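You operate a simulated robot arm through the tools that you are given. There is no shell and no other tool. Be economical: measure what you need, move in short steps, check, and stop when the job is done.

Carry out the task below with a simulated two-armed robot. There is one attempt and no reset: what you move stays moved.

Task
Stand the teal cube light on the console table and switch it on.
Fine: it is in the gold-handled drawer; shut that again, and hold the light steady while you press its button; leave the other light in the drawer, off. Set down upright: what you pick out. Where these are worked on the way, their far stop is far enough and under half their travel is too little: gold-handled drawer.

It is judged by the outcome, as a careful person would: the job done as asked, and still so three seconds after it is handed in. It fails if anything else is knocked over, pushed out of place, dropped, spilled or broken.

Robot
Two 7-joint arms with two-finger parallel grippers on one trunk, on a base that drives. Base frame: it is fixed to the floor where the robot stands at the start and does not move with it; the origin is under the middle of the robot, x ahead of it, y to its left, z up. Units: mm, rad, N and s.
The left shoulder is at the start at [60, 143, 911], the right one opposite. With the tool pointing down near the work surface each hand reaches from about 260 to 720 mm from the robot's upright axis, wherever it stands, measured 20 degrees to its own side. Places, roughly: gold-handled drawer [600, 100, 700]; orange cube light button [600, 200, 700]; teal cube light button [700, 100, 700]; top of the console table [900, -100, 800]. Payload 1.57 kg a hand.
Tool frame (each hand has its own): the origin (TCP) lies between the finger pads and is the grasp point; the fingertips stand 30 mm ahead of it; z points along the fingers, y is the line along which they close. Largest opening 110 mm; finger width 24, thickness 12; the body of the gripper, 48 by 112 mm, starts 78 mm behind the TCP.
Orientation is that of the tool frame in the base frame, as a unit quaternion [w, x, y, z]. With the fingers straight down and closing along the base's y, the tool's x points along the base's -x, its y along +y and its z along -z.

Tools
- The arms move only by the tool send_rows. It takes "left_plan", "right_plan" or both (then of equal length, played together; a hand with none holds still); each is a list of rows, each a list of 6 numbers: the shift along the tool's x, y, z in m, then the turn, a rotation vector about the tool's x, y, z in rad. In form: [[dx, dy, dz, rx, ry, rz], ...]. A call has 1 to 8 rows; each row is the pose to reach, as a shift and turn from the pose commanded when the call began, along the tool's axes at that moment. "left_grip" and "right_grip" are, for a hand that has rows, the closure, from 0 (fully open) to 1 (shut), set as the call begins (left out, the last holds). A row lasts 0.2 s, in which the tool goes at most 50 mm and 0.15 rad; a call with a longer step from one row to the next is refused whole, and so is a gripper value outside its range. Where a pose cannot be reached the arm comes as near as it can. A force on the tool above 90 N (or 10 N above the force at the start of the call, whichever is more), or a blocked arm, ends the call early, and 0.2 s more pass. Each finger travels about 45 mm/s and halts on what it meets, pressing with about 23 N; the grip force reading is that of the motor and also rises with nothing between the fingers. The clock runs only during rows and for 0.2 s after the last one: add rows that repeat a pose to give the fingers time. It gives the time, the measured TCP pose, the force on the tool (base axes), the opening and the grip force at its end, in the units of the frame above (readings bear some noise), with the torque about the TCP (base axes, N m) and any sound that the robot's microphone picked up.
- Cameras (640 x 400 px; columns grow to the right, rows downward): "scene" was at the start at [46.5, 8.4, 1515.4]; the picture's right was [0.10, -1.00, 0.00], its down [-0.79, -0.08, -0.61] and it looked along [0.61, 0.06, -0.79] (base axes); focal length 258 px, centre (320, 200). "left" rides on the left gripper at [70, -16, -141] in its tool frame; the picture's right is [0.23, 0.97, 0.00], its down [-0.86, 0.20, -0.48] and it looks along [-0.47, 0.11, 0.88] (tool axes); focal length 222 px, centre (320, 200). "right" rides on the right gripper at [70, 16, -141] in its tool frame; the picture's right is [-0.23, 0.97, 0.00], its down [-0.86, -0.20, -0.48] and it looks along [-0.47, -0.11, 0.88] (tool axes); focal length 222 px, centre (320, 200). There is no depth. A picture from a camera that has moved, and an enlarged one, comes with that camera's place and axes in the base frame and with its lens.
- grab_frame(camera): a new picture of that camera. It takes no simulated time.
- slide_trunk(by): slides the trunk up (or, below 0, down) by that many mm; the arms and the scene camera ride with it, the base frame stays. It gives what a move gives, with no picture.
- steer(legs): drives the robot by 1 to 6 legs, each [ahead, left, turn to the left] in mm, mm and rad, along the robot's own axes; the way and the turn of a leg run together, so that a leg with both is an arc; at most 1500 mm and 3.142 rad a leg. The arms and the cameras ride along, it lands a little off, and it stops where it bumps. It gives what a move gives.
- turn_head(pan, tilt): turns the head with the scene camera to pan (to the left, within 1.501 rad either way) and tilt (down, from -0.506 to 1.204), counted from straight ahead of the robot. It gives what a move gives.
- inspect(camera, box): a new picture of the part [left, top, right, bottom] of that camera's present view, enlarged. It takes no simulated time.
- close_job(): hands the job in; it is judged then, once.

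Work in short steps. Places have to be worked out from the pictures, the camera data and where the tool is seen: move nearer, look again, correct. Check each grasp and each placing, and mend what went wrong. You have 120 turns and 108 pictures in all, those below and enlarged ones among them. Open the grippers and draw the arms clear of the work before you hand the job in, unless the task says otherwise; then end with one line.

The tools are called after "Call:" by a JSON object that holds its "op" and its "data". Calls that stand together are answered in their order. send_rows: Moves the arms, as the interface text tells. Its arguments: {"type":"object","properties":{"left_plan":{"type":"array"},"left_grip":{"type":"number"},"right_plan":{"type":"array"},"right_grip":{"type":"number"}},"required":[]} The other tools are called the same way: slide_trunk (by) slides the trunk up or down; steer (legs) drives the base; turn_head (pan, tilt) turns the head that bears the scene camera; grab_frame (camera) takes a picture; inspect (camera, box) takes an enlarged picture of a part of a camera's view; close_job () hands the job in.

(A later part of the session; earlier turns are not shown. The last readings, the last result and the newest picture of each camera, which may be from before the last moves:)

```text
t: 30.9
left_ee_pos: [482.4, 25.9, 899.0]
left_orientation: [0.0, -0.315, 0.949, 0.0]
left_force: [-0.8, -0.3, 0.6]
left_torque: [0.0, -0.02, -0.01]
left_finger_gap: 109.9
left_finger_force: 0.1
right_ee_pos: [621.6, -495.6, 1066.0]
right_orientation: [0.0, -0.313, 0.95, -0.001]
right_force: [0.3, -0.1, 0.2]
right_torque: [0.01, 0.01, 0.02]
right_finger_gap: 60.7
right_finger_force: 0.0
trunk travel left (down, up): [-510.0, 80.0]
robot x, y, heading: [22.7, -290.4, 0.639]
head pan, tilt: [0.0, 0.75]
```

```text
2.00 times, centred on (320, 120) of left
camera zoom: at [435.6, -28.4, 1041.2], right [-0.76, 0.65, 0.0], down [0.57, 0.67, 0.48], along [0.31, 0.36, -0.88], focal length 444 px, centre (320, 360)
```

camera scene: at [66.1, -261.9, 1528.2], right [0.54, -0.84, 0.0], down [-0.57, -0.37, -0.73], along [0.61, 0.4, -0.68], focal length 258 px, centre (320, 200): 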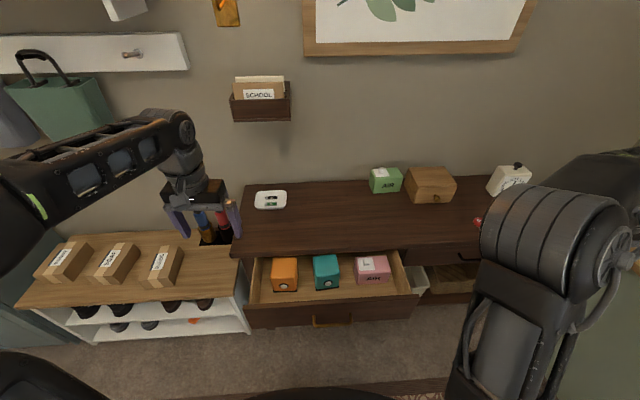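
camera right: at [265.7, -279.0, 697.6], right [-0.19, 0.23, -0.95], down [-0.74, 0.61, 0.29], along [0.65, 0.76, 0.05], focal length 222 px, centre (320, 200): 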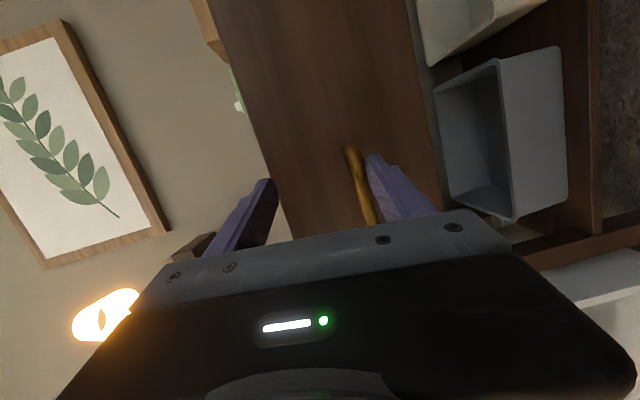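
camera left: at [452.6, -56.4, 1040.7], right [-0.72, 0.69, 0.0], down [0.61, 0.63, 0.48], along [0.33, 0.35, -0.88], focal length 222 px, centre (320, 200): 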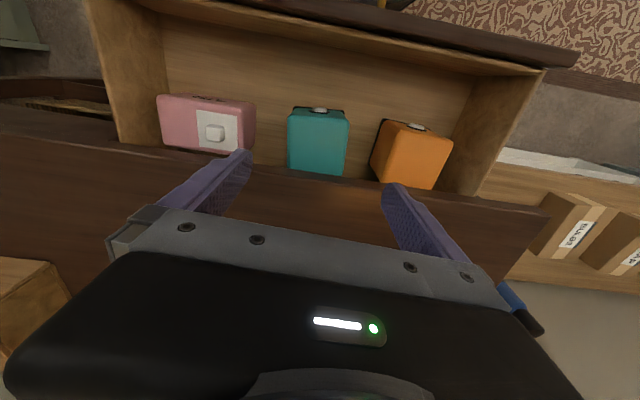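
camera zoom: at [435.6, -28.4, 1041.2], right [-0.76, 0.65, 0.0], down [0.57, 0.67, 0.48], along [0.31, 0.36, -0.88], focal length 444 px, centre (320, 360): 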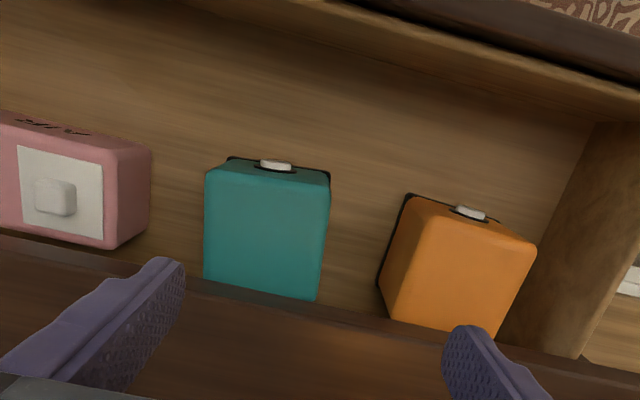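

Now square. Teal cube centre ≈ u 413, v −303, top z≈729, yawed ≈0.11 rad left. I align the left hand over it at z≈800.

Call:
{"op": "send_rows", "data": {"left_plan": [[-0.003, -0.012, 0.02, 0, 0, -0.03], [-0.006, -0.024, 0.04, 0, 0, -0.06], [-0.009, -0.036, 0.06, 0, 0, -0.09], [-0.011, -0.036, 0.075, 0, 0, -0.11], [-0.011, -0.036, 0.075, 0, 0, -0.11]]}}

Call:
{"op": "grab_frame", "data": {"camera": "left"}}

Call:
{"op": "inspect", "data": {"camera": "scene", "box": [250, 200, 410, 300]}}

```text
t: 32.1
left_ee_pos: [513.0, 4.3, 824.6]
left_orientation: [0.0, -0.366, 0.93, 0.0]
left_force: [0.4, -0.5, -0.1]
left_torque: [0.02, 0.03, -0.02]
left_finger_gap: 109.8
left_finger_force: 0.0
right_ee_pos: [622.1, -496.7, 1065.7]
right_orientation: [-0.001, -0.312, 0.95, 0.0]
right_force: [0.5, 0.0, 0.2]
right_torque: [-0.03, -0.03, 0.01]
right_finger_gap: 60.4
right_finger_force: 0.1
trunk travel left (down, up): [-510.0, 80.0]
robot x, y, heading: [21.8, -288.9, 0.638]
head pan, tilt: [0.0, 0.75]
```

```text
74 pictures are left
camera left: at [472.8, -54.5, 967.6], right [-0.83, 0.56, 0.0], down [0.49, 0.73, 0.48], along [0.27, 0.4, -0.88], focal length 222 px, centre (320, 200)
```

left: 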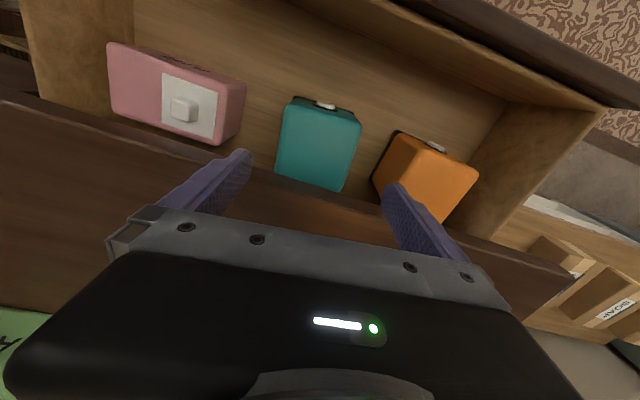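

```text
4.00 times, centred on (330, 250) of scene
camera zoom: at [64.1, -259.0, 1528.2], right [0.6, -0.8, 0.0], down [-0.55, -0.41, -0.73], along [0.59, 0.44, -0.68], focal length 1031 px, centre (280, 0)
```

zoom: 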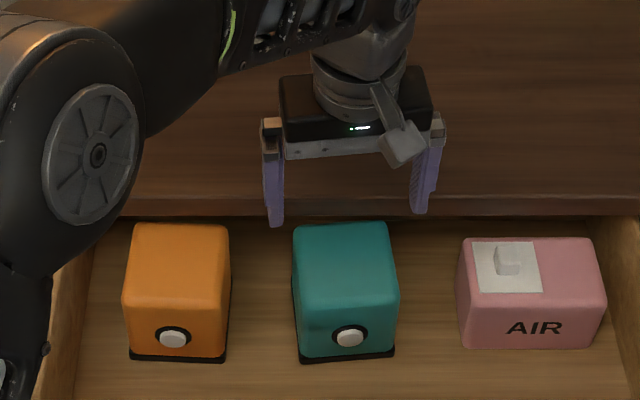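

The hand is centred within a few mm of the cube. I descend to z≈700 with the fingers straddling it.

Call:
{"op": "send_rows", "data": {"left_plan": [[0.002, -0.002, 0.02, 0, 0, 0.015], [0.002, -0.002, 0.04, 0, 0, 0.015], [0.002, -0.002, 0.06, 0, 0, 0.015], [0.002, -0.002, 0.08, 0, 0, 0.015]]}}

Call:
{"op": "grab_frame", "data": {"camera": "left"}}

Call:
{"op": "inspect", "data": {"camera": "scene", "box": [250, 200, 410, 300]}}

```text
t: 33.1
left_ee_pos: [514.5, -2.0, 744.6]
left_orientation: [0.001, -0.359, 0.933, 0.0]
left_force: [0.1, 0.4, 0.4]
left_torque: [0.0, 0.03, 0.02]
left_finger_gap: 110.1
left_finger_force: 0.2
right_ee_pos: [621.3, -496.0, 1065.1]
right_orientation: [-0.001, -0.312, 0.95, -0.001]
right_force: [0.0, -0.2, 0.1]
right_torque: [0.01, 0.03, 0.01]
right_finger_gap: 60.1
right_finger_force: 0.2
trunk travel left (down, up): [-510.0, 80.0]
robot x, y, heading: [15.0, -289.1, 0.638]
head pan, tilt: [0.0, 0.75]
```

```text
72 pictures are left
camera left: at [472.9, -60.4, 886.9], right [-0.82, 0.57, 0.0], down [0.5, 0.72, 0.48], along [0.27, 0.39, -0.88], focal length 222 px, centre (320, 200)
```

left: 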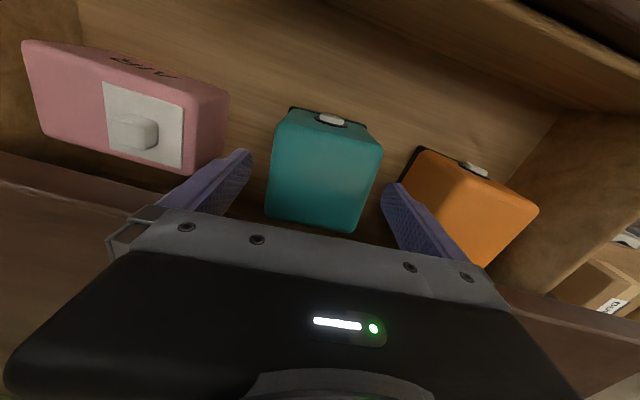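

```text
4.00 times, centred on (330, 250) of scene
camera zoom: at [64.4, -258.9, 1528.2], right [0.6, -0.8, 0.0], down [-0.55, -0.41, -0.73], along [0.59, 0.44, -0.68], focal length 1031 px, centre (280, 0)
```

zoom: 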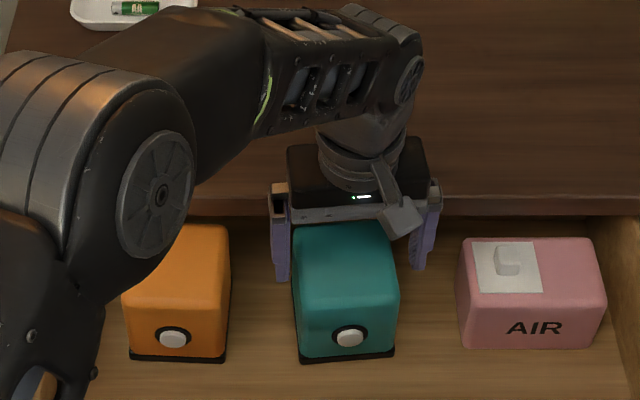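

Fingers straddle the cube. I go down 45 mm more and close.

Call:
{"op": "send_rows", "data": {"left_plan": [[0, 0.002, 0.015, 0, 0, 0], [0, 0.002, 0.03, 0, 0, 0], [0, 0.002, 0.045, 0, 0, 0]]}}

Call:
{"op": "send_rows", "data": {"left_plan": [[0, 0, 0, 0, 0, 0], [0, 0, 0, 0, 0, 0], [0, 0, 0, 0, 0, 0], [0, 0, 0, 0, 0, 0]], "left_grip": 1.0}}

Call:
{"op": "inspect", "data": {"camera": "scene", "box": [250, 200, 410, 300]}}

```text
t: 33.9
left_ee_pos: [510.8, 0.1, 700.1]
left_orientation: [0.0, -0.359, 0.933, 0.0]
left_force: [-0.4, -0.8, 0.6]
left_torque: [0.01, -0.01, 0.01]
left_finger_gap: 110.4
left_finger_force: 0.1
right_ee_pos: [621.8, -496.9, 1065.1]
right_orientation: [0.0, -0.313, 0.95, -0.001]
right_force: [-0.5, 0.2, -0.3]
right_torque: [0.01, -0.02, 0.04]
right_finger_gap: 60.5
right_finger_force: 0.1
trunk travel left (down, up): [-510.0, 80.0]
robot x, y, heading: [18.2, -294.8, 0.641]
head pan, tilt: [0.0, 0.75]
```

```text
t: 34.9
left_ee_pos: [509.1, 0.9, 700.4]
left_orientation: [0.0, -0.359, 0.933, 0.001]
left_force: [0.8, 0.1, 0.5]
left_torque: [0.0, -0.07, 0.01]
left_finger_gap: 89.6
left_finger_force: 22.3
right_ee_pos: [622.2, -496.3, 1065.8]
right_orientation: [0.0, -0.313, 0.95, 0.0]
right_force: [-0.2, -0.5, -0.9]
right_torque: [-0.01, 0.01, 0.0]
right_finger_gap: 60.2
right_finger_force: 0.0
trunk travel left (down, up): [-510.0, 80.0]
robot x, y, heading: [16.1, -288.5, 0.639]
head pan, tilt: [0.0, 0.75]
```

```text
4.00 times, centred on (330, 250) of scene
camera zoom: at [64.2, -258.9, 1528.2], right [0.6, -0.8, 0.0], down [-0.55, -0.41, -0.73], along [0.59, 0.44, -0.68], focal length 1031 px, centre (280, 0)
```

zoom: 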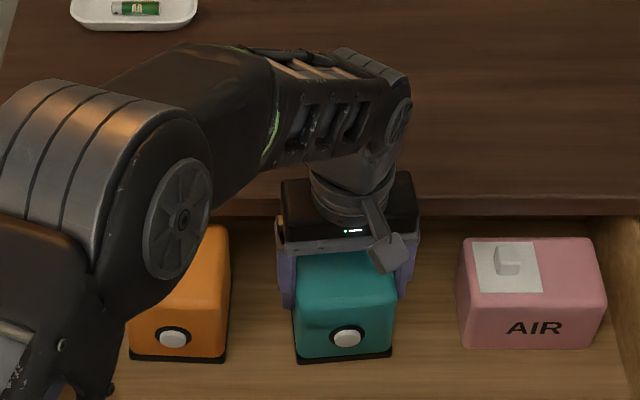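

Cube gripped (90 mm). I lift slightly, shift it 25 mm toward me to clear the table lip, then raise it.

Call:
{"op": "send_rows", "data": {"left_plan": [[0, 0, -0.006, 0, 0, 0], [0.012, 0, -0.006, 0, 0, 0], [0.025, 0, -0.008, 0, 0, 0], [0.025, 0, -0.04, 0, 0, 0], [0.025, 0, -0.08, 0, 0, 0], [0.025, 0, -0.12, 0, 0, 0], [0.025, 0, -0.16, 0, 0, 0], [0.025, 0, -0.2, 0, 0, 0]]}}

Call:
{"op": "grab_frame", "data": {"camera": "scene"}}

Call:
{"op": "grab_frame", "data": {"camera": "left"}}

```text
t: 36.7
left_ee_pos: [493.5, -13.7, 903.6]
left_orientation: [0.0, -0.359, 0.933, -0.001]
left_force: [0.3, 0.4, -1.5]
left_torque: [0.03, -0.02, -0.02]
left_finger_gap: 89.7
left_finger_force: 22.6
right_ee_pos: [622.0, -495.3, 1065.6]
right_orientation: [0.0, -0.313, 0.95, 0.0]
right_force: [-0.8, -0.2, -0.5]
right_torque: [-0.03, -0.02, -0.02]
right_finger_gap: 60.4
right_finger_force: 0.0
trunk travel left (down, up): [-510.0, 80.0]
robot x, y, heading: [22.4, -289.8, 0.641]
head pan, tilt: [0.0, 0.75]
```

```text
69 pictures are left
camera scene: at [64.1, -259.0, 1528.2], right [0.6, -0.8, 0.0], down [-0.55, -0.41, -0.73], along [0.59, 0.44, -0.68], focal length 258 px, centre (320, 200)
```

scene: 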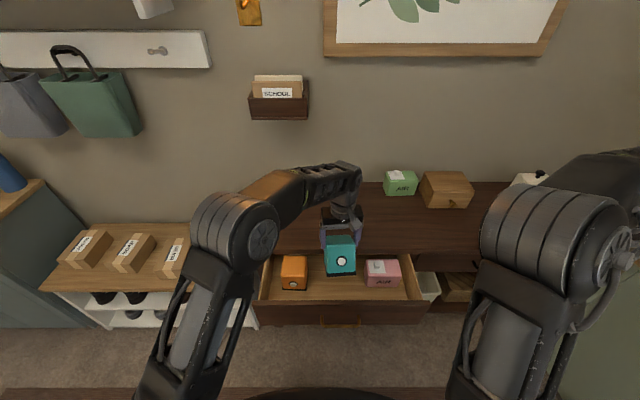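

```text
68 pictures are left
camera left: at [451.9, -73.3, 1045.5], right [-0.82, 0.57, 0.0], down [0.5, 0.72, 0.48], along [0.27, 0.39, -0.88], focal length 222 px, centre (320, 200)
```

left: 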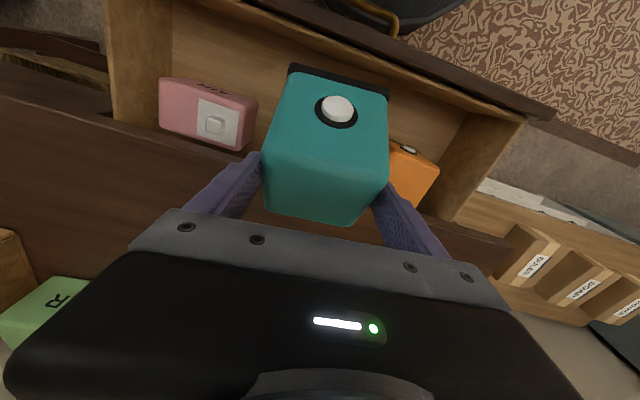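

The lift worked, but the cube has swung in the grip, its front face tilted upward by roughly 15–20°. I look closely to measure that.

Call:
{"op": "inspect", "data": {"camera": "scene", "box": [290, 200, 390, 290]}}

Call:
{"op": "inspect", "data": {"camera": "left", "box": [220, 40, 440, 240]}}

```text
4.44 times, centred on (340, 245) of scene
camera zoom: at [64.1, -259.0, 1528.2], right [0.6, -0.8, 0.0], down [-0.55, -0.41, -0.73], along [0.59, 0.44, -0.68], focal length 1146 px, centre (231, 0)
```

zoom: 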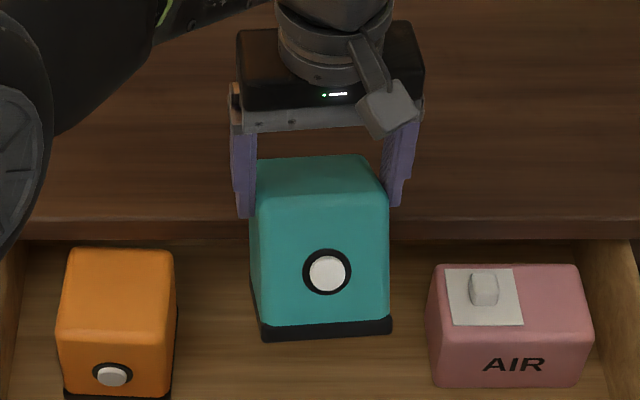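

```text
2.00 times, centred on (330, 140) of left
camera zoom: at [451.9, -73.3, 1045.5], right [-0.82, 0.57, 0.0], down [0.5, 0.72, 0.48], along [0.27, 0.39, -0.88], focal length 444 px, centre (300, 320)
```

zoom: 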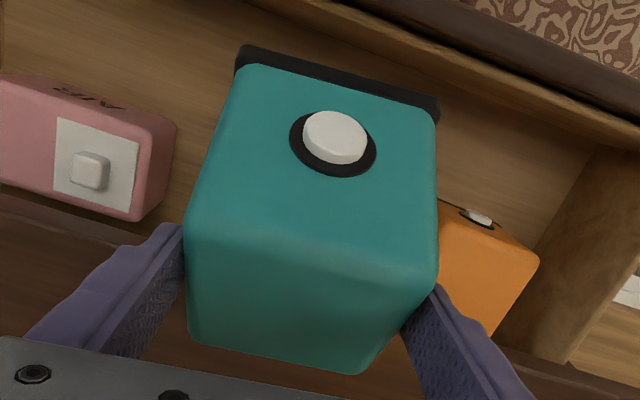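

Tilt ≈18°. I pitch the hand by −0.31 rad to level the cube, then drive forward 60 mm for reach over the table.

Call:
{"op": "send_rows", "data": {"left_plan": [[0, 0, 0, 0, -0.1, 0], [0, 0, 0, 0, -0.2, 0], [0, 0, 0, 0, -0.31, 0]]}}

Call:
{"op": "steer", "data": {"legs": [[60, 0, 0]]}}

Call:
{"op": "inspect", "data": {"camera": "scene", "box": [270, 170, 410, 310]}}

Call:
{"op": "grab_frame", "data": {"camera": "left"}}

```text
t: 37.5
left_ee_pos: [492.4, -14.5, 900.8]
left_orientation: [0.145, -0.354, 0.922, 0.056]
left_force: [0.1, -0.5, -1.0]
left_torque: [-0.02, 0.01, 0.01]
left_finger_gap: 89.6
left_finger_force: 23.0
right_ee_pos: [622.8, -497.1, 1064.4]
right_orientation: [-0.001, -0.312, 0.95, 0.001]
right_force: [-1.0, -0.2, 0.1]
right_torque: [0.03, 0.0, 0.01]
right_finger_gap: 60.2
right_finger_force: 0.1
trunk travel left (down, up): [-510.0, 80.0]
robot x, y, heading: [17.2, -290.5, 0.644]
head pan, tilt: [0.0, 0.75]
```

```text
t: 38.5
left_ee_pos: [542.9, 21.9, 900.4]
left_orientation: [0.145, -0.356, 0.922, 0.056]
left_force: [-1.5, -1.5, 12.2]
left_torque: [0.06, -0.11, 0.1]
left_finger_gap: 89.8
left_finger_force: 23.1
right_ee_pos: [671.6, -459.3, 1065.8]
right_orientation: [0.0, -0.312, 0.95, 0.0]
right_force: [0.0, -0.4, 0.2]
right_torque: [-0.02, 0.02, 0.0]
right_finger_gap: 60.2
right_finger_force: 0.1
trunk travel left (down, up): [-510.0, 80.0]
robot x, y, heading: [69.0, -253.6, 0.635]
head pan, tilt: [0.0, 0.75]
```

```text
2.86 times, centred on (340, 240) of scene
camera zoom: at [112.2, -222.7, 1528.3], right [0.6, -0.8, 0.0], down [-0.55, -0.41, -0.73], along [0.59, 0.44, -0.68], focal length 736 px, centre (263, 86)
```

zoom: 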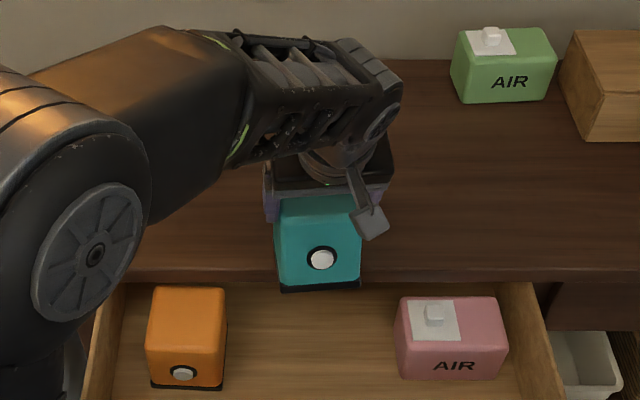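

```text
64 pictures are left
camera left: at [470.5, -62.9, 1015.8], right [-0.81, 0.58, -0.07], down [0.36, 0.6, 0.72], along [0.45, 0.56, -0.69], focal length 222 px, centre (320, 200)
```

left: 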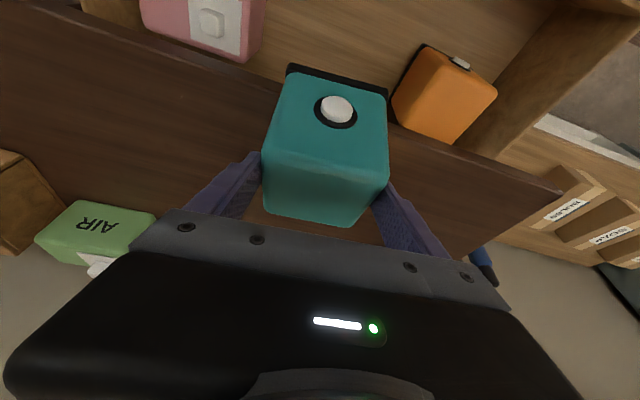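

The cube looks about level. The left force reads +12 N after the drive; I check whether that is only a transient.

Call:
{"op": "send_rows", "data": {"left_plan": [[0, 0, 0, 0, 0, 0]]}}

Call:
{"op": "inspect", "data": {"camera": "left", "box": [180, 40, 460, 240]}}

```text
t: 38.9
left_ee_pos: [542.5, 22.3, 900.8]
left_orientation: [0.144, -0.356, 0.922, 0.056]
left_force: [-2.0, 0.5, 4.8]
left_torque: [0.05, 0.01, 0.01]
left_finger_gap: 89.5
left_finger_force: 23.1
right_ee_pos: [671.5, -457.8, 1065.7]
right_orientation: [0.001, -0.312, 0.95, 0.0]
right_force: [0.6, -0.7, -0.9]
right_torque: [0.01, 0.0, 0.03]
right_finger_gap: 60.5
right_finger_force: 0.0
trunk travel left (down, up): [-510.0, 80.0]
robot x, y, heading: [68.6, -256.5, 0.634]
head pan, tilt: [0.0, 0.75]
```

```text
2.00 times, centred on (320, 140) of left
camera zoom: at [470.9, -62.8, 1015.7], right [-0.81, 0.58, -0.07], down [0.36, 0.6, 0.72], along [0.46, 0.56, -0.69], focal length 444 px, centre (320, 320)
```

zoom: 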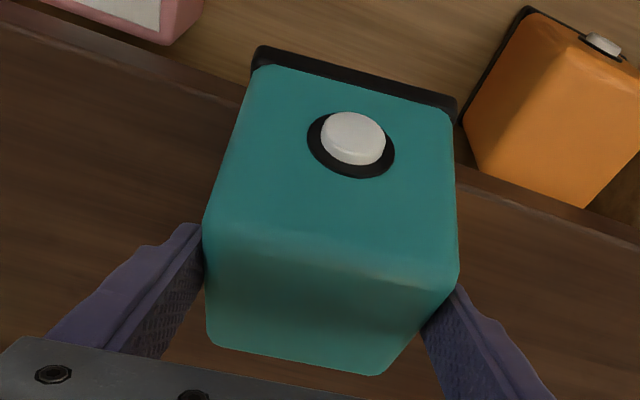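

Force is settling (nothing in contact there, table top ≈755). I carry the cube forward ~107 mm over the table at the same height.

Call:
{"op": "send_rows", "data": {"left_plan": [[-0.026, -0.002, 0.008, 0, 0, 0], [-0.052, -0.005, 0.016, 0, 0, 0], [-0.078, -0.008, 0.025, 0, 0, 0], [-0.102, -0.01, 0.033, 0, 0, 0], [-0.102, -0.01, 0.033, 0, 0, 0]]}}

Call:
{"op": "inspect", "data": {"camera": "scene", "box": [250, 150, 430, 290]}}

Call:
{"op": "grab_frame", "data": {"camera": "right"}}

```text
t: 40.1
left_ee_pos: [628.1, 88.4, 902.5]
left_orientation: [0.143, -0.354, 0.923, 0.055]
left_force: [0.7, 0.3, -0.4]
left_torque: [0.01, -0.05, -0.04]
left_finger_gap: 89.4
left_finger_force: 22.8
right_ee_pos: [671.4, -458.8, 1064.8]
right_orientation: [0.0, -0.312, 0.95, 0.001]
right_force: [-0.3, 0.3, 0.6]
right_torque: [-0.03, -0.02, 0.0]
right_finger_gap: 60.4
right_finger_force: 0.0
trunk travel left (down, up): [-510.0, 80.0]
robot x, y, heading: [70.4, -253.8, 0.643]
head pan, tilt: [0.0, 0.75]
```

```text
2.86 times, centred on (340, 220) of scene
camera zoom: at [113.3, -222.3, 1528.2], right [0.6, -0.8, 0.0], down [-0.55, -0.41, -0.73], along [0.59, 0.44, -0.68], focal length 736 px, centre (263, 143)
```

zoom: 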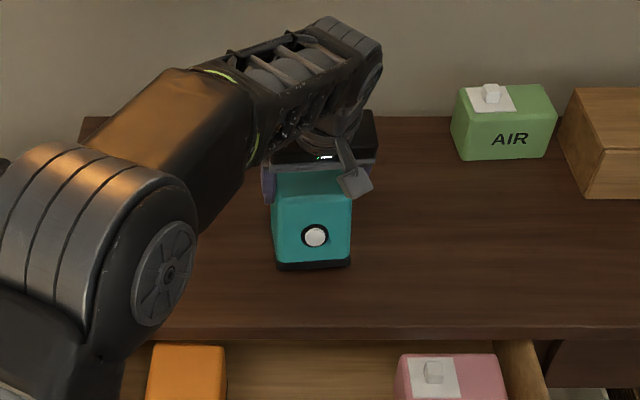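

```text
61 pictures are left
camera right: at [605.6, -486.7, 1206.0], right [-0.4, 0.92, 0.0], down [0.81, 0.35, 0.48], along [0.44, 0.19, -0.88], focal length 222 px, centre (320, 200)
```

right: 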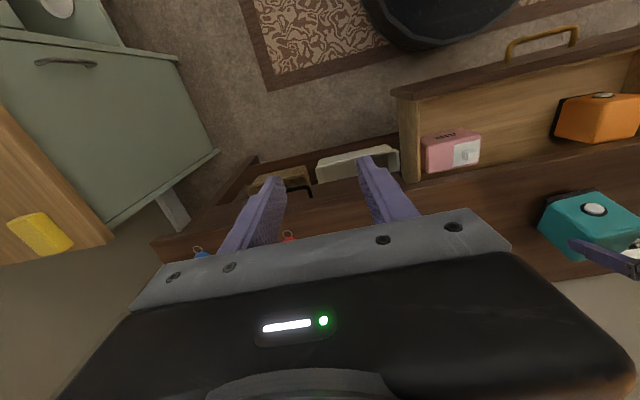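

The cube is over clear tabletop. I lower 60 mm, then creep down watching the force.

Call:
{"op": "send_rows", "data": {"left_plan": [[0.0061, 0, 0.019, 0, 0, 0], [0.0122, 0, 0.0381, 0, 0, 0], [0.0183, 0, 0.0571, 0, 0, 0], [0.0183, 0, 0.0571, 0, 0, 0]]}}

Call:
{"op": "inspect", "data": {"camera": "scene", "box": [270, 170, 410, 270]}}

Call:
{"op": "inspect", "data": {"camera": "right", "box": [480, 140, 640, 290]}}

```text
t: 41.1
left_ee_pos: [629.0, 85.9, 838.9]
left_orientation: [0.143, -0.356, 0.922, 0.056]
left_force: [-0.7, -1.5, 8.8]
left_torque: [-0.38, -0.17, 0.06]
left_finger_gap: 89.6
left_finger_force: 23.2
right_ee_pos: [670.6, -459.5, 1065.4]
right_orientation: [0.0, -0.312, 0.95, -0.001]
right_force: [0.8, 0.2, 0.6]
right_torque: [-0.04, 0.02, -0.01]
right_finger_gap: 60.6
right_finger_force: 0.0
trunk travel left (down, up): [-510.0, 80.0]
robot x, y, heading: [70.0, -253.2, 0.638]
head pan, tilt: [0.0, 0.75]
```

```text
4.00 times, centred on (340, 220) of scene
camera zoom: at [112.7, -222.9, 1527.8], right [0.6, -0.8, 0.0], down [-0.55, -0.41, -0.73], along [0.59, 0.44, -0.68], focal length 1031 px, centre (240, 120)
```

zoom: 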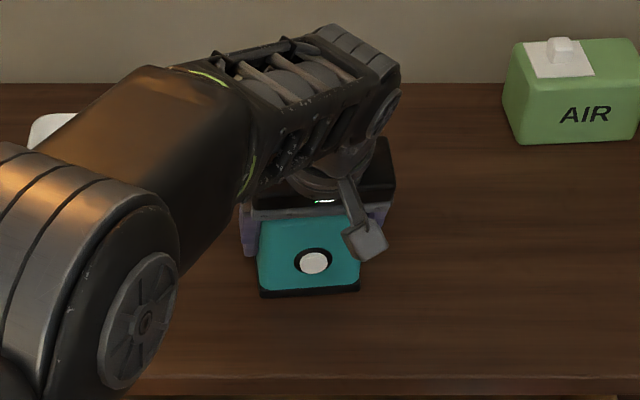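

```text
2.67 times, centred on (560, 215) of right
camera zoom: at [605.1, -487.2, 1205.8], right [-0.4, 0.92, 0.0], down [0.81, 0.35, 0.48], along [0.44, 0.19, -0.88], focal length 592 px, centre (-320, 160)
```

zoom: 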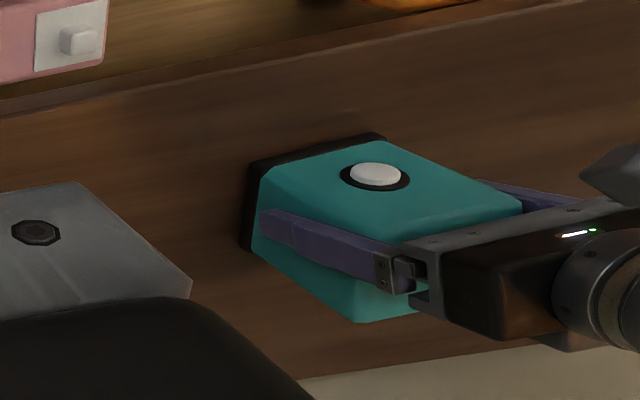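

Contact has begun (≈9 N) with the cube nearly level. I press down a few mm more so it seats flat.

Call:
{"op": "send_rows", "data": {"left_plan": [[0.0009, 0, 0.0029, 0, 0, 0], [0.0018, 0, 0.0057, 0, 0, 0], [0.0018, 0, 0.0057, 0, 0, 0]]}}

Call:
{"op": "inspect", "data": {"camera": "right", "box": [480, 140, 640, 290]}}

Call:
{"op": "inspect", "data": {"camera": "left", "box": [180, 40, 460, 240]}}

```text
t: 41.9
left_ee_pos: [628.2, 85.6, 835.8]
left_orientation: [0.145, -0.355, 0.922, 0.055]
left_force: [-0.5, -1.7, 17.2]
left_torque: [0.16, 0.09, -0.04]
left_finger_gap: 89.9
left_finger_force: 22.6
right_ee_pos: [669.7, -460.4, 1065.9]
right_orientation: [0.001, -0.313, 0.95, 0.0]
right_force: [-0.3, 0.4, -0.2]
right_torque: [0.01, 0.01, 0.03]
right_finger_gap: 60.6
right_finger_force: 0.0
trunk travel left (down, up): [-510.0, 80.0]
robot x, y, heading: [68.1, -254.8, 0.642]
head pan, tilt: [0.0, 0.75]
```

```text
2.67 times, centred on (560, 215) of right
camera zoom: at [604.4, -487.6, 1206.5], right [-0.4, 0.92, 0.0], down [0.81, 0.35, 0.48], along [0.44, 0.19, -0.88], focal length 592 px, centre (-320, 160)
```

zoom: 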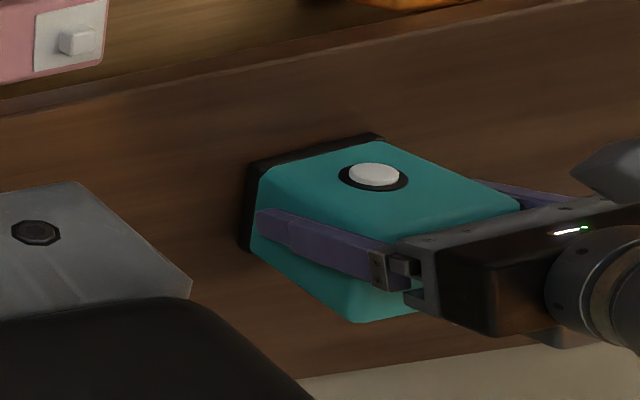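

```text
2.00 times, centred on (320, 140) of left
camera zoom: at [556.7, 1.2, 950.3], right [-0.81, 0.58, -0.07], down [0.36, 0.6, 0.72], along [0.46, 0.56, -0.69], focal length 444 px, centre (320, 320)
```

zoom: 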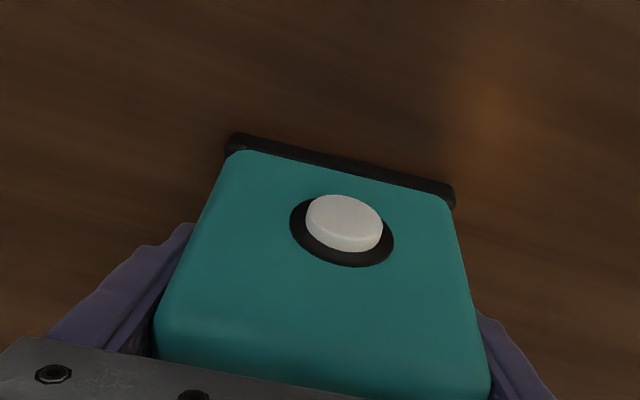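

The cube slid up in the fingers and now stands flat (table z≈800, load 17 N), left hand still holding it; button ≈ u 512, v −308, z 850. With the left hand holding, I bring the right hand round (closed, pointing forward-left and level) to press.

Call:
{"op": "send_rows", "data": {"right_plan": [[-0.01, 0.028, 0.01, -0.035, -0.1316, -0.0382], [-0.02, 0.056, 0.02, -0.07, -0.2632, -0.0764], [-0.03, 0.084, 0.03, -0.105, -0.3948, -0.1145], [-0.04, 0.112, 0.04, -0.14, -0.5264, -0.1527], [-0.05, 0.14, 0.05, -0.175, -0.658, -0.1909], [-0.06, 0.168, 0.06, -0.21, -0.7896, -0.2291], [-0.07, 0.196, 0.07, -0.245, -0.9212, -0.2673], [-0.08, 0.22, 0.08, -0.28, -1.0528, -0.3055]], "right_grip": 1.0}}

Call:
{"op": "grab_frame", "data": {"camera": "scene"}}

```text
t: 43.7
left_ee_pos: [627.1, 86.0, 835.6]
left_orientation: [0.144, -0.356, 0.922, 0.056]
left_force: [3.8, -1.3, 16.9]
left_torque: [0.16, 0.01, 0.08]
left_finger_gap: 89.8
left_finger_force: 23.4
right_ee_pos: [605.8, -234.8, 987.5]
right_orientation: [0.434, -0.402, 0.755, 0.283]
right_force: [-0.2, 0.0, -0.2]
right_torque: [0.0, 0.01, -0.04]
right_finger_gap: 0.0
right_finger_force: 21.4
trunk travel left (down, up): [-510.0, 80.0]
robot x, y, heading: [69.3, -254.7, 0.64]
head pan, tilt: [0.0, 0.75]
```

```text
56 pictures are left
camera scene: at [112.4, -223.3, 1528.3], right [0.6, -0.8, 0.0], down [-0.55, -0.41, -0.73], along [0.59, 0.44, -0.68], focal length 258 px, centre (320, 200)
```

scene: 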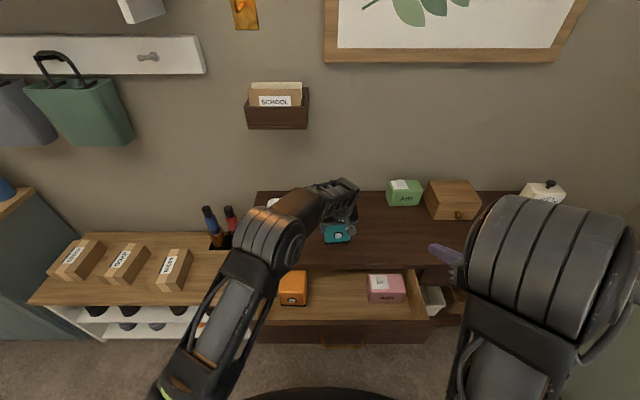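

Clear path. I finish the turn in place.

Call:
{"op": "send_rows", "data": {"right_plan": [[0, 0, 0, -0.035, -0.1316, -0.0382], [0, 0, 0, -0.07, -0.2632, -0.0764], [0, 0, 0, -0.105, -0.3948, -0.1145], [0, 0, 0, -0.105, -0.3948, -0.1145]]}}

Call:
{"op": "grab_frame", "data": {"camera": "right"}}

```text
t: 44.7
left_ee_pos: [626.0, 87.3, 834.7]
left_orientation: [0.143, -0.355, 0.922, 0.055]
left_force: [1.5, -2.1, 12.1]
left_torque: [0.23, 0.17, 0.17]
left_finger_gap: 89.3
left_finger_force: 22.8
right_ee_pos: [605.0, -234.3, 987.4]
right_orientation: [0.567, -0.404, 0.616, 0.369]
right_force: [0.2, 1.2, 0.3]
right_torque: [0.03, 0.02, 0.0]
right_finger_gap: 0.0
right_finger_force: 20.7
trunk travel left (down, up): [-510.0, 80.0]
robot x, y, heading: [67.9, -254.3, 0.64]
head pan, tilt: [0.0, 0.75]
```

```text
55 pictures are left
camera right: at [531.1, -362.1, 928.1], right [-0.88, 0.41, 0.22], down [0.02, -0.45, 0.89], along [0.47, 0.79, 0.39], focal length 222 px, centre (320, 200)
```

right: 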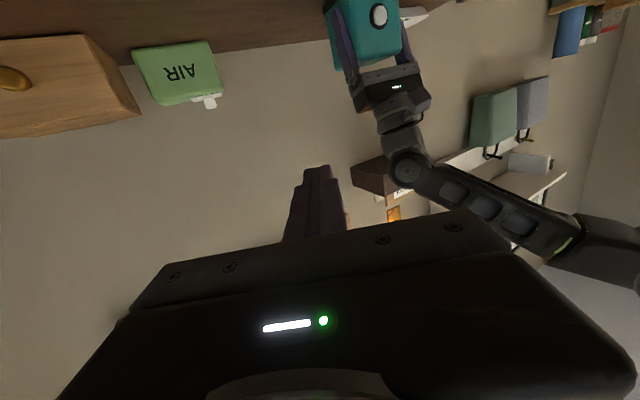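

The cube stands upright; triangulation puts the button ≈(u 525, v −310, z 831). I bring the right fingertips to about 60 mm short of it, pitching 15° more downward.

Call:
{"op": "send_rows", "data": {"right_plan": [[0.013, 0.015, 0.02, 0, 0.03, 0], [0.03, 0.03, 0.045, 0, 0.06, 0], [0.047, 0.045, 0.07, 0, 0.1, 0], [0.064, 0.06, 0.095, 0, 0.14, 0], [0.081, 0.075, 0.12, 0, 0.18, 0], [0.098, 0.09, 0.145, 0, 0.22, 0], [0.115, 0.105, 0.172, 0, 0.26, 0], [0.131, 0.119, 0.197, 0, 0.26, 0]]}}

Call:
{"op": "grab_frame", "data": {"camera": "right"}}

Call:
{"op": "inspect", "data": {"camera": "scene", "box": [270, 170, 450, 310]}}

```text
t: 46.5
left_ee_pos: [628.0, 88.0, 835.2]
left_orientation: [0.144, -0.355, 0.922, 0.055]
left_force: [-1.1, 0.1, 3.5]
left_torque: [0.05, 0.19, 0.0]
left_finger_gap: 89.7
left_finger_force: 23.1
right_ee_pos: [569.4, -15.5, 836.3]
right_orientation: [0.481, -0.448, 0.685, 0.314]
right_force: [0.2, 0.6, -0.1]
right_torque: [0.0, -0.02, 0.01]
right_finger_gap: 0.1
right_finger_force: 21.6
trunk travel left (down, up): [-510.0, 80.0]
robot x, y, heading: [65.4, -253.8, 0.644]
head pan, tilt: [0.0, 0.75]
```

```text
54 pictures are left
camera right: at [491.1, -151.5, 817.9], right [-0.86, 0.46, 0.21], down [0.12, -0.23, 0.97], along [0.5, 0.86, 0.14], focal length 222 px, centre (320, 200)
```

right: 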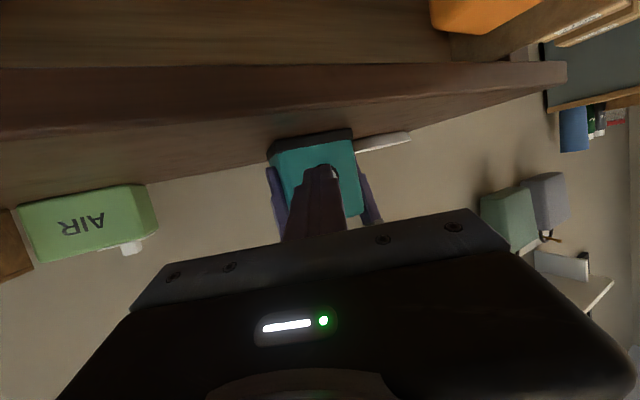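

```text
2.86 times, centred on (360, 240) of scene
camera zoom: at [113.0, -222.3, 1528.2], right [0.6, -0.8, 0.0], down [-0.55, -0.41, -0.73], along [0.59, 0.44, -0.68], focal length 736 px, centre (206, 86)
```

zoom: 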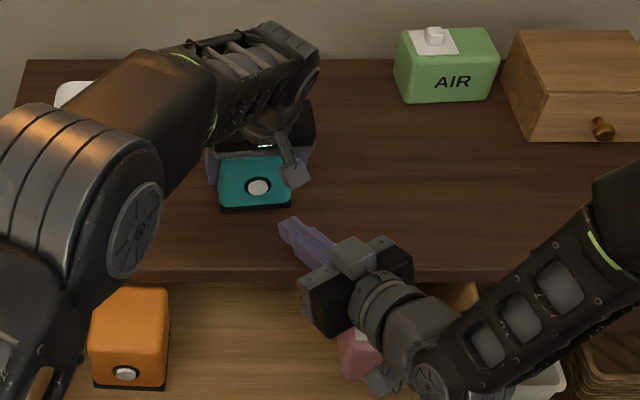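

Tip ≈(472,−338,826); button now estimated ≈(530,−308,827). I move the tip to about 20 mm in front of it and look.

Call:
{"op": "send_rows", "data": {"right_plan": [[-0.005, -0.001, 0.014, 0, 0, 0], [-0.011, -0.002, 0.028, 0, 0, 0], [-0.016, -0.002, 0.0417, 0, 0, 0], [-0.016, -0.002, 0.0417, 0, 0, 0]]}}

Call:
{"op": "inspect", "data": {"camera": "right", "box": [230, 80, 410, 240]}}

Call:
{"op": "inspect", "data": {"camera": "scene", "box": [300, 190, 400, 260]}}

Call:
{"op": "inspect", "data": {"camera": "left", "box": [180, 40, 460, 240]}}

```text
t: 47.5
left_ee_pos: [628.7, 87.3, 834.4]
left_orientation: [0.142, -0.356, 0.922, 0.055]
left_force: [-0.4, 0.3, 3.8]
left_torque: [0.02, 0.17, 0.0]
left_finger_gap: 89.6
left_finger_force: 22.7
right_ee_pos: [590.5, 22.5, 837.7]
right_orientation: [0.481, -0.448, 0.686, 0.314]
right_force: [-0.2, -0.5, 0.4]
right_torque: [-0.04, 0.01, -0.02]
right_finger_gap: 0.0
right_finger_force: 21.4
trunk travel left (down, up): [-510.0, 80.0]
robot x, y, heading: [69.7, -253.7, 0.644]
head pan, tilt: [0.0, 0.75]
```

```text
2.50 times, centred on (320, 160) of right
camera zoom: at [512.0, -113.0, 819.0], right [-0.86, 0.46, 0.21], down [0.12, -0.23, 0.97], along [0.5, 0.86, 0.14], focal length 555 px, centre (320, 300)
```

zoom: 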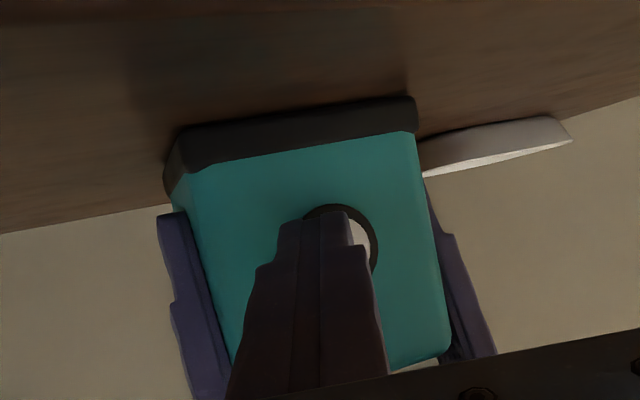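

```text
5.71 times, centred on (350, 225) of scene
camera zoom: at [113.2, -222.3, 1528.2], right [0.6, -0.8, 0.0], down [-0.55, -0.41, -0.73], along [0.59, 0.44, -0.68], focal length 1473 px, centre (149, 57)
```

zoom: 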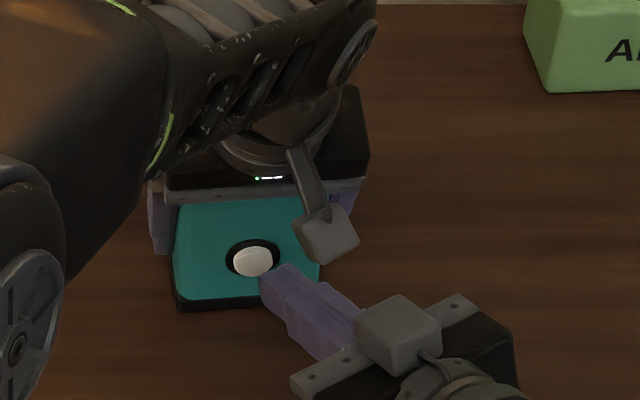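

```text
2.00 times, centred on (320, 140) of left
camera zoom: at [557.2, 1.8, 949.0], right [-0.81, 0.58, -0.07], down [0.36, 0.6, 0.72], along [0.45, 0.56, -0.69], focal length 444 px, centre (320, 320)
```

zoom: 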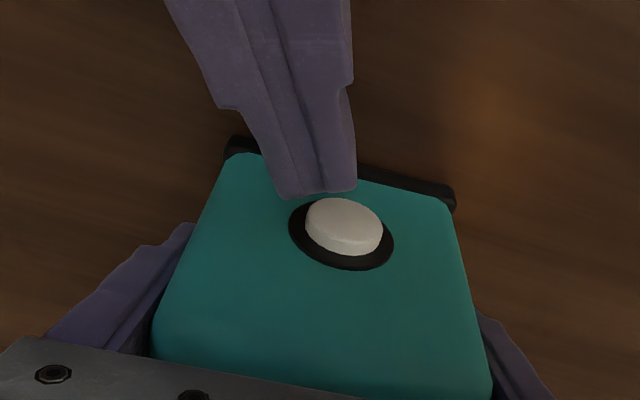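

Combining views, the button sits at ≈(524,−309,830), the tip at (511,−320,827). I shift the tip ~11 mm left, 3 up, then advance 8 mm.

Call:
{"op": "send_rows", "data": {"right_plan": [[-0.005, 0.0095, 0.004, 0, 0, 0], [-0.006, 0.0075, 0.0073, 0, 0, 0], [-0.007, 0.0055, 0.0106, 0, 0, 0]]}}

Call:
{"op": "inspect", "data": {"camera": "left", "box": [180, 40, 460, 240]}}

Call:
{"op": "inspect", "data": {"camera": "right", "box": [230, 80, 410, 240]}}

```text
t: 48.3
left_ee_pos: [627.7, 87.7, 833.6]
left_orientation: [0.144, -0.355, 0.922, 0.056]
left_force: [5.7, 4.0, -0.1]
left_torque: [-0.02, 0.13, 0.09]
left_finger_gap: 89.9
left_finger_force: 22.8
right_ee_pos: [590.4, 37.6, 840.7]
right_orientation: [0.48, -0.447, 0.686, 0.314]
right_force: [-5.0, -4.1, 1.9]
right_torque: [0.04, 0.01, 0.04]
right_finger_gap: 0.0
right_finger_force: 21.0
trunk travel left (down, up): [-510.0, 80.0]
robot x, y, heading: [72.5, -256.1, 0.637]
head pan, tilt: [0.0, 0.75]
heard: click
```

```text
2.00 times, centred on (320, 140) of left
camera zoom: at [557.3, 2.1, 948.9], right [-0.81, 0.58, -0.07], down [0.36, 0.6, 0.72], along [0.45, 0.56, -0.69], focal length 444 px, centre (320, 320)
```

zoom: 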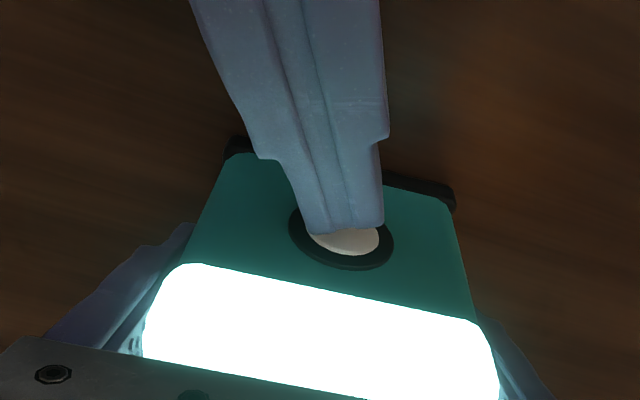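

```text
2.50 times, centred on (320, 160) of right
camera zoom: at [511.1, -100.2, 821.9], right [-0.86, 0.46, 0.21], down [0.12, -0.22, 0.97], along [0.5, 0.86, 0.14], focal length 555 px, centre (320, 300)
```

zoom: 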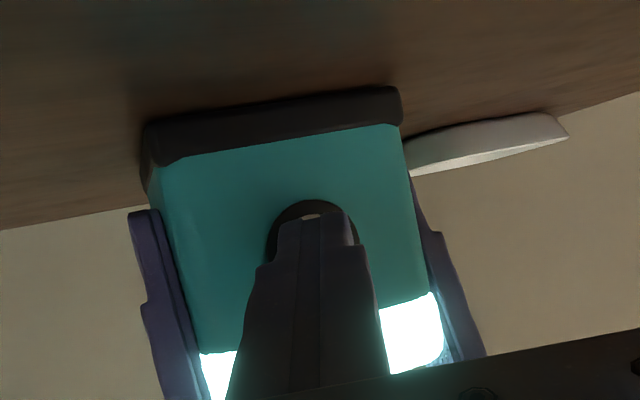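

Click heard and the lamp is lit. I retract the right hand straight back and then to the side.

Call:
{"op": "send_rows", "data": {"right_plan": [[0.006, 0.01, -0.0163, 0, 0, 0], [0.009, 0.02, -0.04, 0, 0, 0], [0.0, 0.02, -0.08, 0, 0, 0], [-0.02, 0.0, -0.12, 0, 0, 0], [-0.05, -0.03, -0.14, 0, 0, 0], [-0.08, -0.06, -0.16, 0, 0, 0], [-0.11, -0.09, -0.18, 0, 0, 0], [-0.14, -0.12, -0.2, 0, 0, 0]]}}

Call:
{"op": "grab_frame", "data": {"camera": "scene"}}

```text
t: 50.1
left_ee_pos: [627.2, 87.1, 834.2]
left_orientation: [0.144, -0.357, 0.922, 0.055]
left_force: [-0.3, -1.3, 3.3]
left_torque: [-0.13, 0.21, -0.01]
left_finger_gap: 89.7
left_finger_force: 23.3
right_ee_pos: [645.7, -144.8, 1037.4]
right_orientation: [0.481, -0.447, 0.687, 0.312]
right_force: [-0.4, 0.8, 0.3]
right_torque: [0.01, 0.01, -0.02]
right_finger_gap: 0.0
right_finger_force: 21.4
trunk travel left (down, up): [-510.0, 80.0]
robot x, y, heading: [67.8, -255.2, 0.638]
head pan, tilt: [0.0, 0.75]
```

```text
47 pictures are left
camera scene: at [113.1, -222.5, 1528.2], right [0.6, -0.8, 0.0], down [-0.55, -0.41, -0.73], along [0.59, 0.44, -0.68], focal length 258 px, centre (320, 200)
```

scene: 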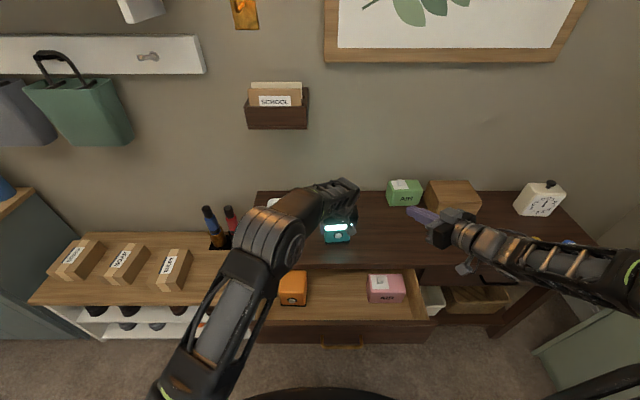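

Light is on. I open the left hand and check the cube is settled.

Call:
{"op": "send_rows", "data": {"left_plan": [[0, 0, 0, 0, 0, 0], [0, 0, 0, 0, 0, 0], [0, 0, 0, 0, 0, 0]], "left_grip": 0.0}}

Call:
{"op": "send_rows", "data": {"left_plan": [[0, 0, -0.02, 0, 0, 0], [0, 0, -0.05, 0, 0, 0], [0, 0, -0.09, 0, 0, 0], [0, 0, -0.13, 0, 0, 0], [0, 0, -0.17, 0, 0, 0]]}}

Call:
{"op": "grab_frame", "data": {"camera": "left"}}

Call:
{"op": "inspect", "data": {"camera": "scene", "box": [250, 170, 450, 310]}}

```text
t: 50.9
left_ee_pos: [627.7, 85.2, 834.8]
left_orientation: [0.143, -0.355, 0.922, 0.055]
left_force: [0.2, -0.1, 0.5]
left_torque: [-0.01, -0.01, 0.01]
left_finger_gap: 110.0
left_finger_force: 0.0
right_ee_pos: [645.6, -142.9, 1038.1]
right_orientation: [0.481, -0.447, 0.686, 0.313]
right_force: [-0.2, -0.5, 0.6]
right_torque: [-0.03, 0.01, 0.03]
right_finger_gap: 0.2
right_finger_force: 21.9
trunk travel left (down, up): [-510.0, 80.0]
robot x, y, heading: [69.6, -251.9, 0.638]
head pan, tilt: [0.0, 0.75]
```

```text
t: 52.1
left_ee_pos: [592.6, 52.0, 999.1]
left_orientation: [0.144, -0.356, 0.921, 0.055]
left_force: [0.1, 0.0, -0.7]
left_torque: [-0.02, -0.02, 0.0]
left_finger_gap: 110.1
left_finger_force: 0.0
right_ee_pos: [645.1, -143.3, 1037.5]
right_orientation: [0.482, -0.447, 0.686, 0.313]
right_force: [-0.4, -0.8, 0.0]
right_torque: [-0.02, 0.02, -0.02]
right_finger_gap: 0.3
right_finger_force: 21.8
trunk travel left (down, up): [-510.0, 80.0]
robot x, y, heading: [70.6, -255.3, 0.644]
head pan, tilt: [0.0, 0.75]
```

```text
46 pictures are left
camera left: at [521.0, -33.6, 1114.7], right [-0.81, 0.58, -0.07], down [0.36, 0.6, 0.72], along [0.45, 0.56, -0.69], focal length 222 px, centre (320, 200)
```

left: 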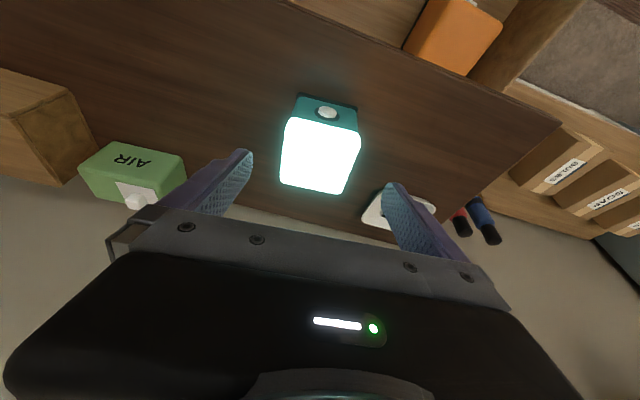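

```text
2.86 times, centred on (350, 240) of scene
camera zoom: at [112.7, -222.5, 1528.2], right [0.6, -0.8, 0.0], down [-0.55, -0.41, -0.73], along [0.59, 0.44, -0.68], focal length 736 px, centre (234, 86)
```

zoom: 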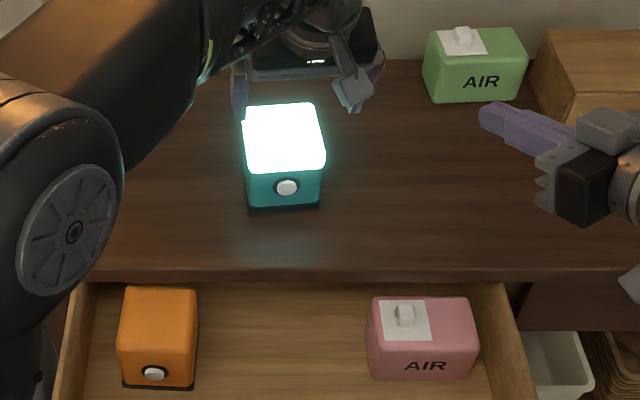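

The lamp stands upright and lit on its own. Next, shutting the drawer: I move the left hand away to the left, straighten the right hand, then back the base off.

Call:
{"op": "send_rows", "data": {"left_plan": [[0.01, 0.03, -0.02, 0, 0, 0], [0.02, 0.07, -0.03, 0, 0, 0], [0.03, 0.11, -0.04, 0, 0, 0], [0.04, 0.15, -0.05, 0, 0, 0], [0.05, 0.19, -0.06, 0, 0, 0], [0.06, 0.23, -0.06, 0, 0, 0], [0.07, 0.27, -0.06, 0, 0, 0], [0.08, 0.3, -0.06, 0, 0, 0]], "right_plan": [[0, 0, 0, 0.127, -0.064, 0.028], [0, 0, 0, 0.254, -0.128, 0.056], [0, 0, 0, 0.381, -0.192, 0.084], [0, 0, 0, 0.509, -0.256, 0.1125], [0, 0, 0, 0.509, -0.256, 0.1125], [0, 0, 0, 0.509, -0.256, 0.1125], [0, 0, 0, 0.509, -0.256, 0.1125], [0, 0, 0, 0.509, -0.256, 0.1125]]}}

Call:
{"op": "steer", "data": {"legs": [[-270, 0, 0]]}}

Call:
{"op": "grab_frame", "data": {"camera": "scene"}}

```text
t: 53.9
left_ee_pos: [317.3, 210.7, 1028.9]
left_orientation: [0.145, -0.355, 0.922, 0.056]
left_force: [-0.2, -0.5, -0.3]
left_torque: [0.02, -0.03, -0.04]
left_finger_gap: 110.1
left_finger_force: 0.1
right_ee_pos: [663.3, -131.1, 1041.3]
right_orientation: [0.643, -0.23, 0.7, 0.211]
right_force: [-0.6, 1.0, -0.1]
right_torque: [0.01, 0.01, -0.02]
right_finger_gap: 0.1
right_finger_force: 21.4
right hand out of reach, approached as far as the arm can: row 3, 4, 5, 6, 7, 8
trunk travel left (down, up): [-510.0, 80.0]
robot x, y, heading: [66.0, -256.1, 0.639]
head pan, tilt: [0.0, 0.75]
```

```text
t: 55.8
left_ee_pos: [92.3, 46.5, 1028.2]
left_orientation: [0.145, -0.36, 0.92, 0.057]
left_force: [-0.4, -0.9, -0.1]
left_torque: [-0.01, -0.01, -0.02]
left_finger_gap: 109.9
left_finger_force: 0.1
right_ee_pos: [441.0, -292.5, 1042.9]
right_orientation: [0.641, -0.234, 0.699, 0.215]
right_force: [-0.6, 0.3, 0.6]
right_torque: [-0.01, 0.0, 0.02]
right_finger_gap: 0.0
right_finger_force: 21.1
trunk travel left (down, up): [-510.0, 80.0]
robot x, y, heading: [-149.9, -421.8, 0.654]
head pan, tilt: [0.0, 0.75]
```

```text
44 pictures are left
camera scene: at [-108.2, -388.4, 1528.2], right [0.61, -0.8, 0.0], down [-0.54, -0.41, -0.73], along [0.58, 0.44, -0.68], focal length 258 px, centre (320, 200)
```

scene: 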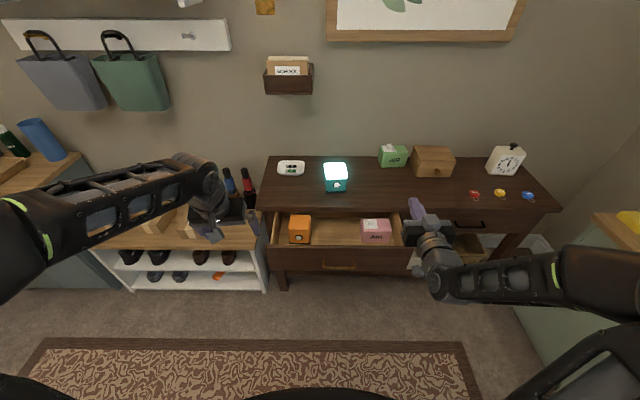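

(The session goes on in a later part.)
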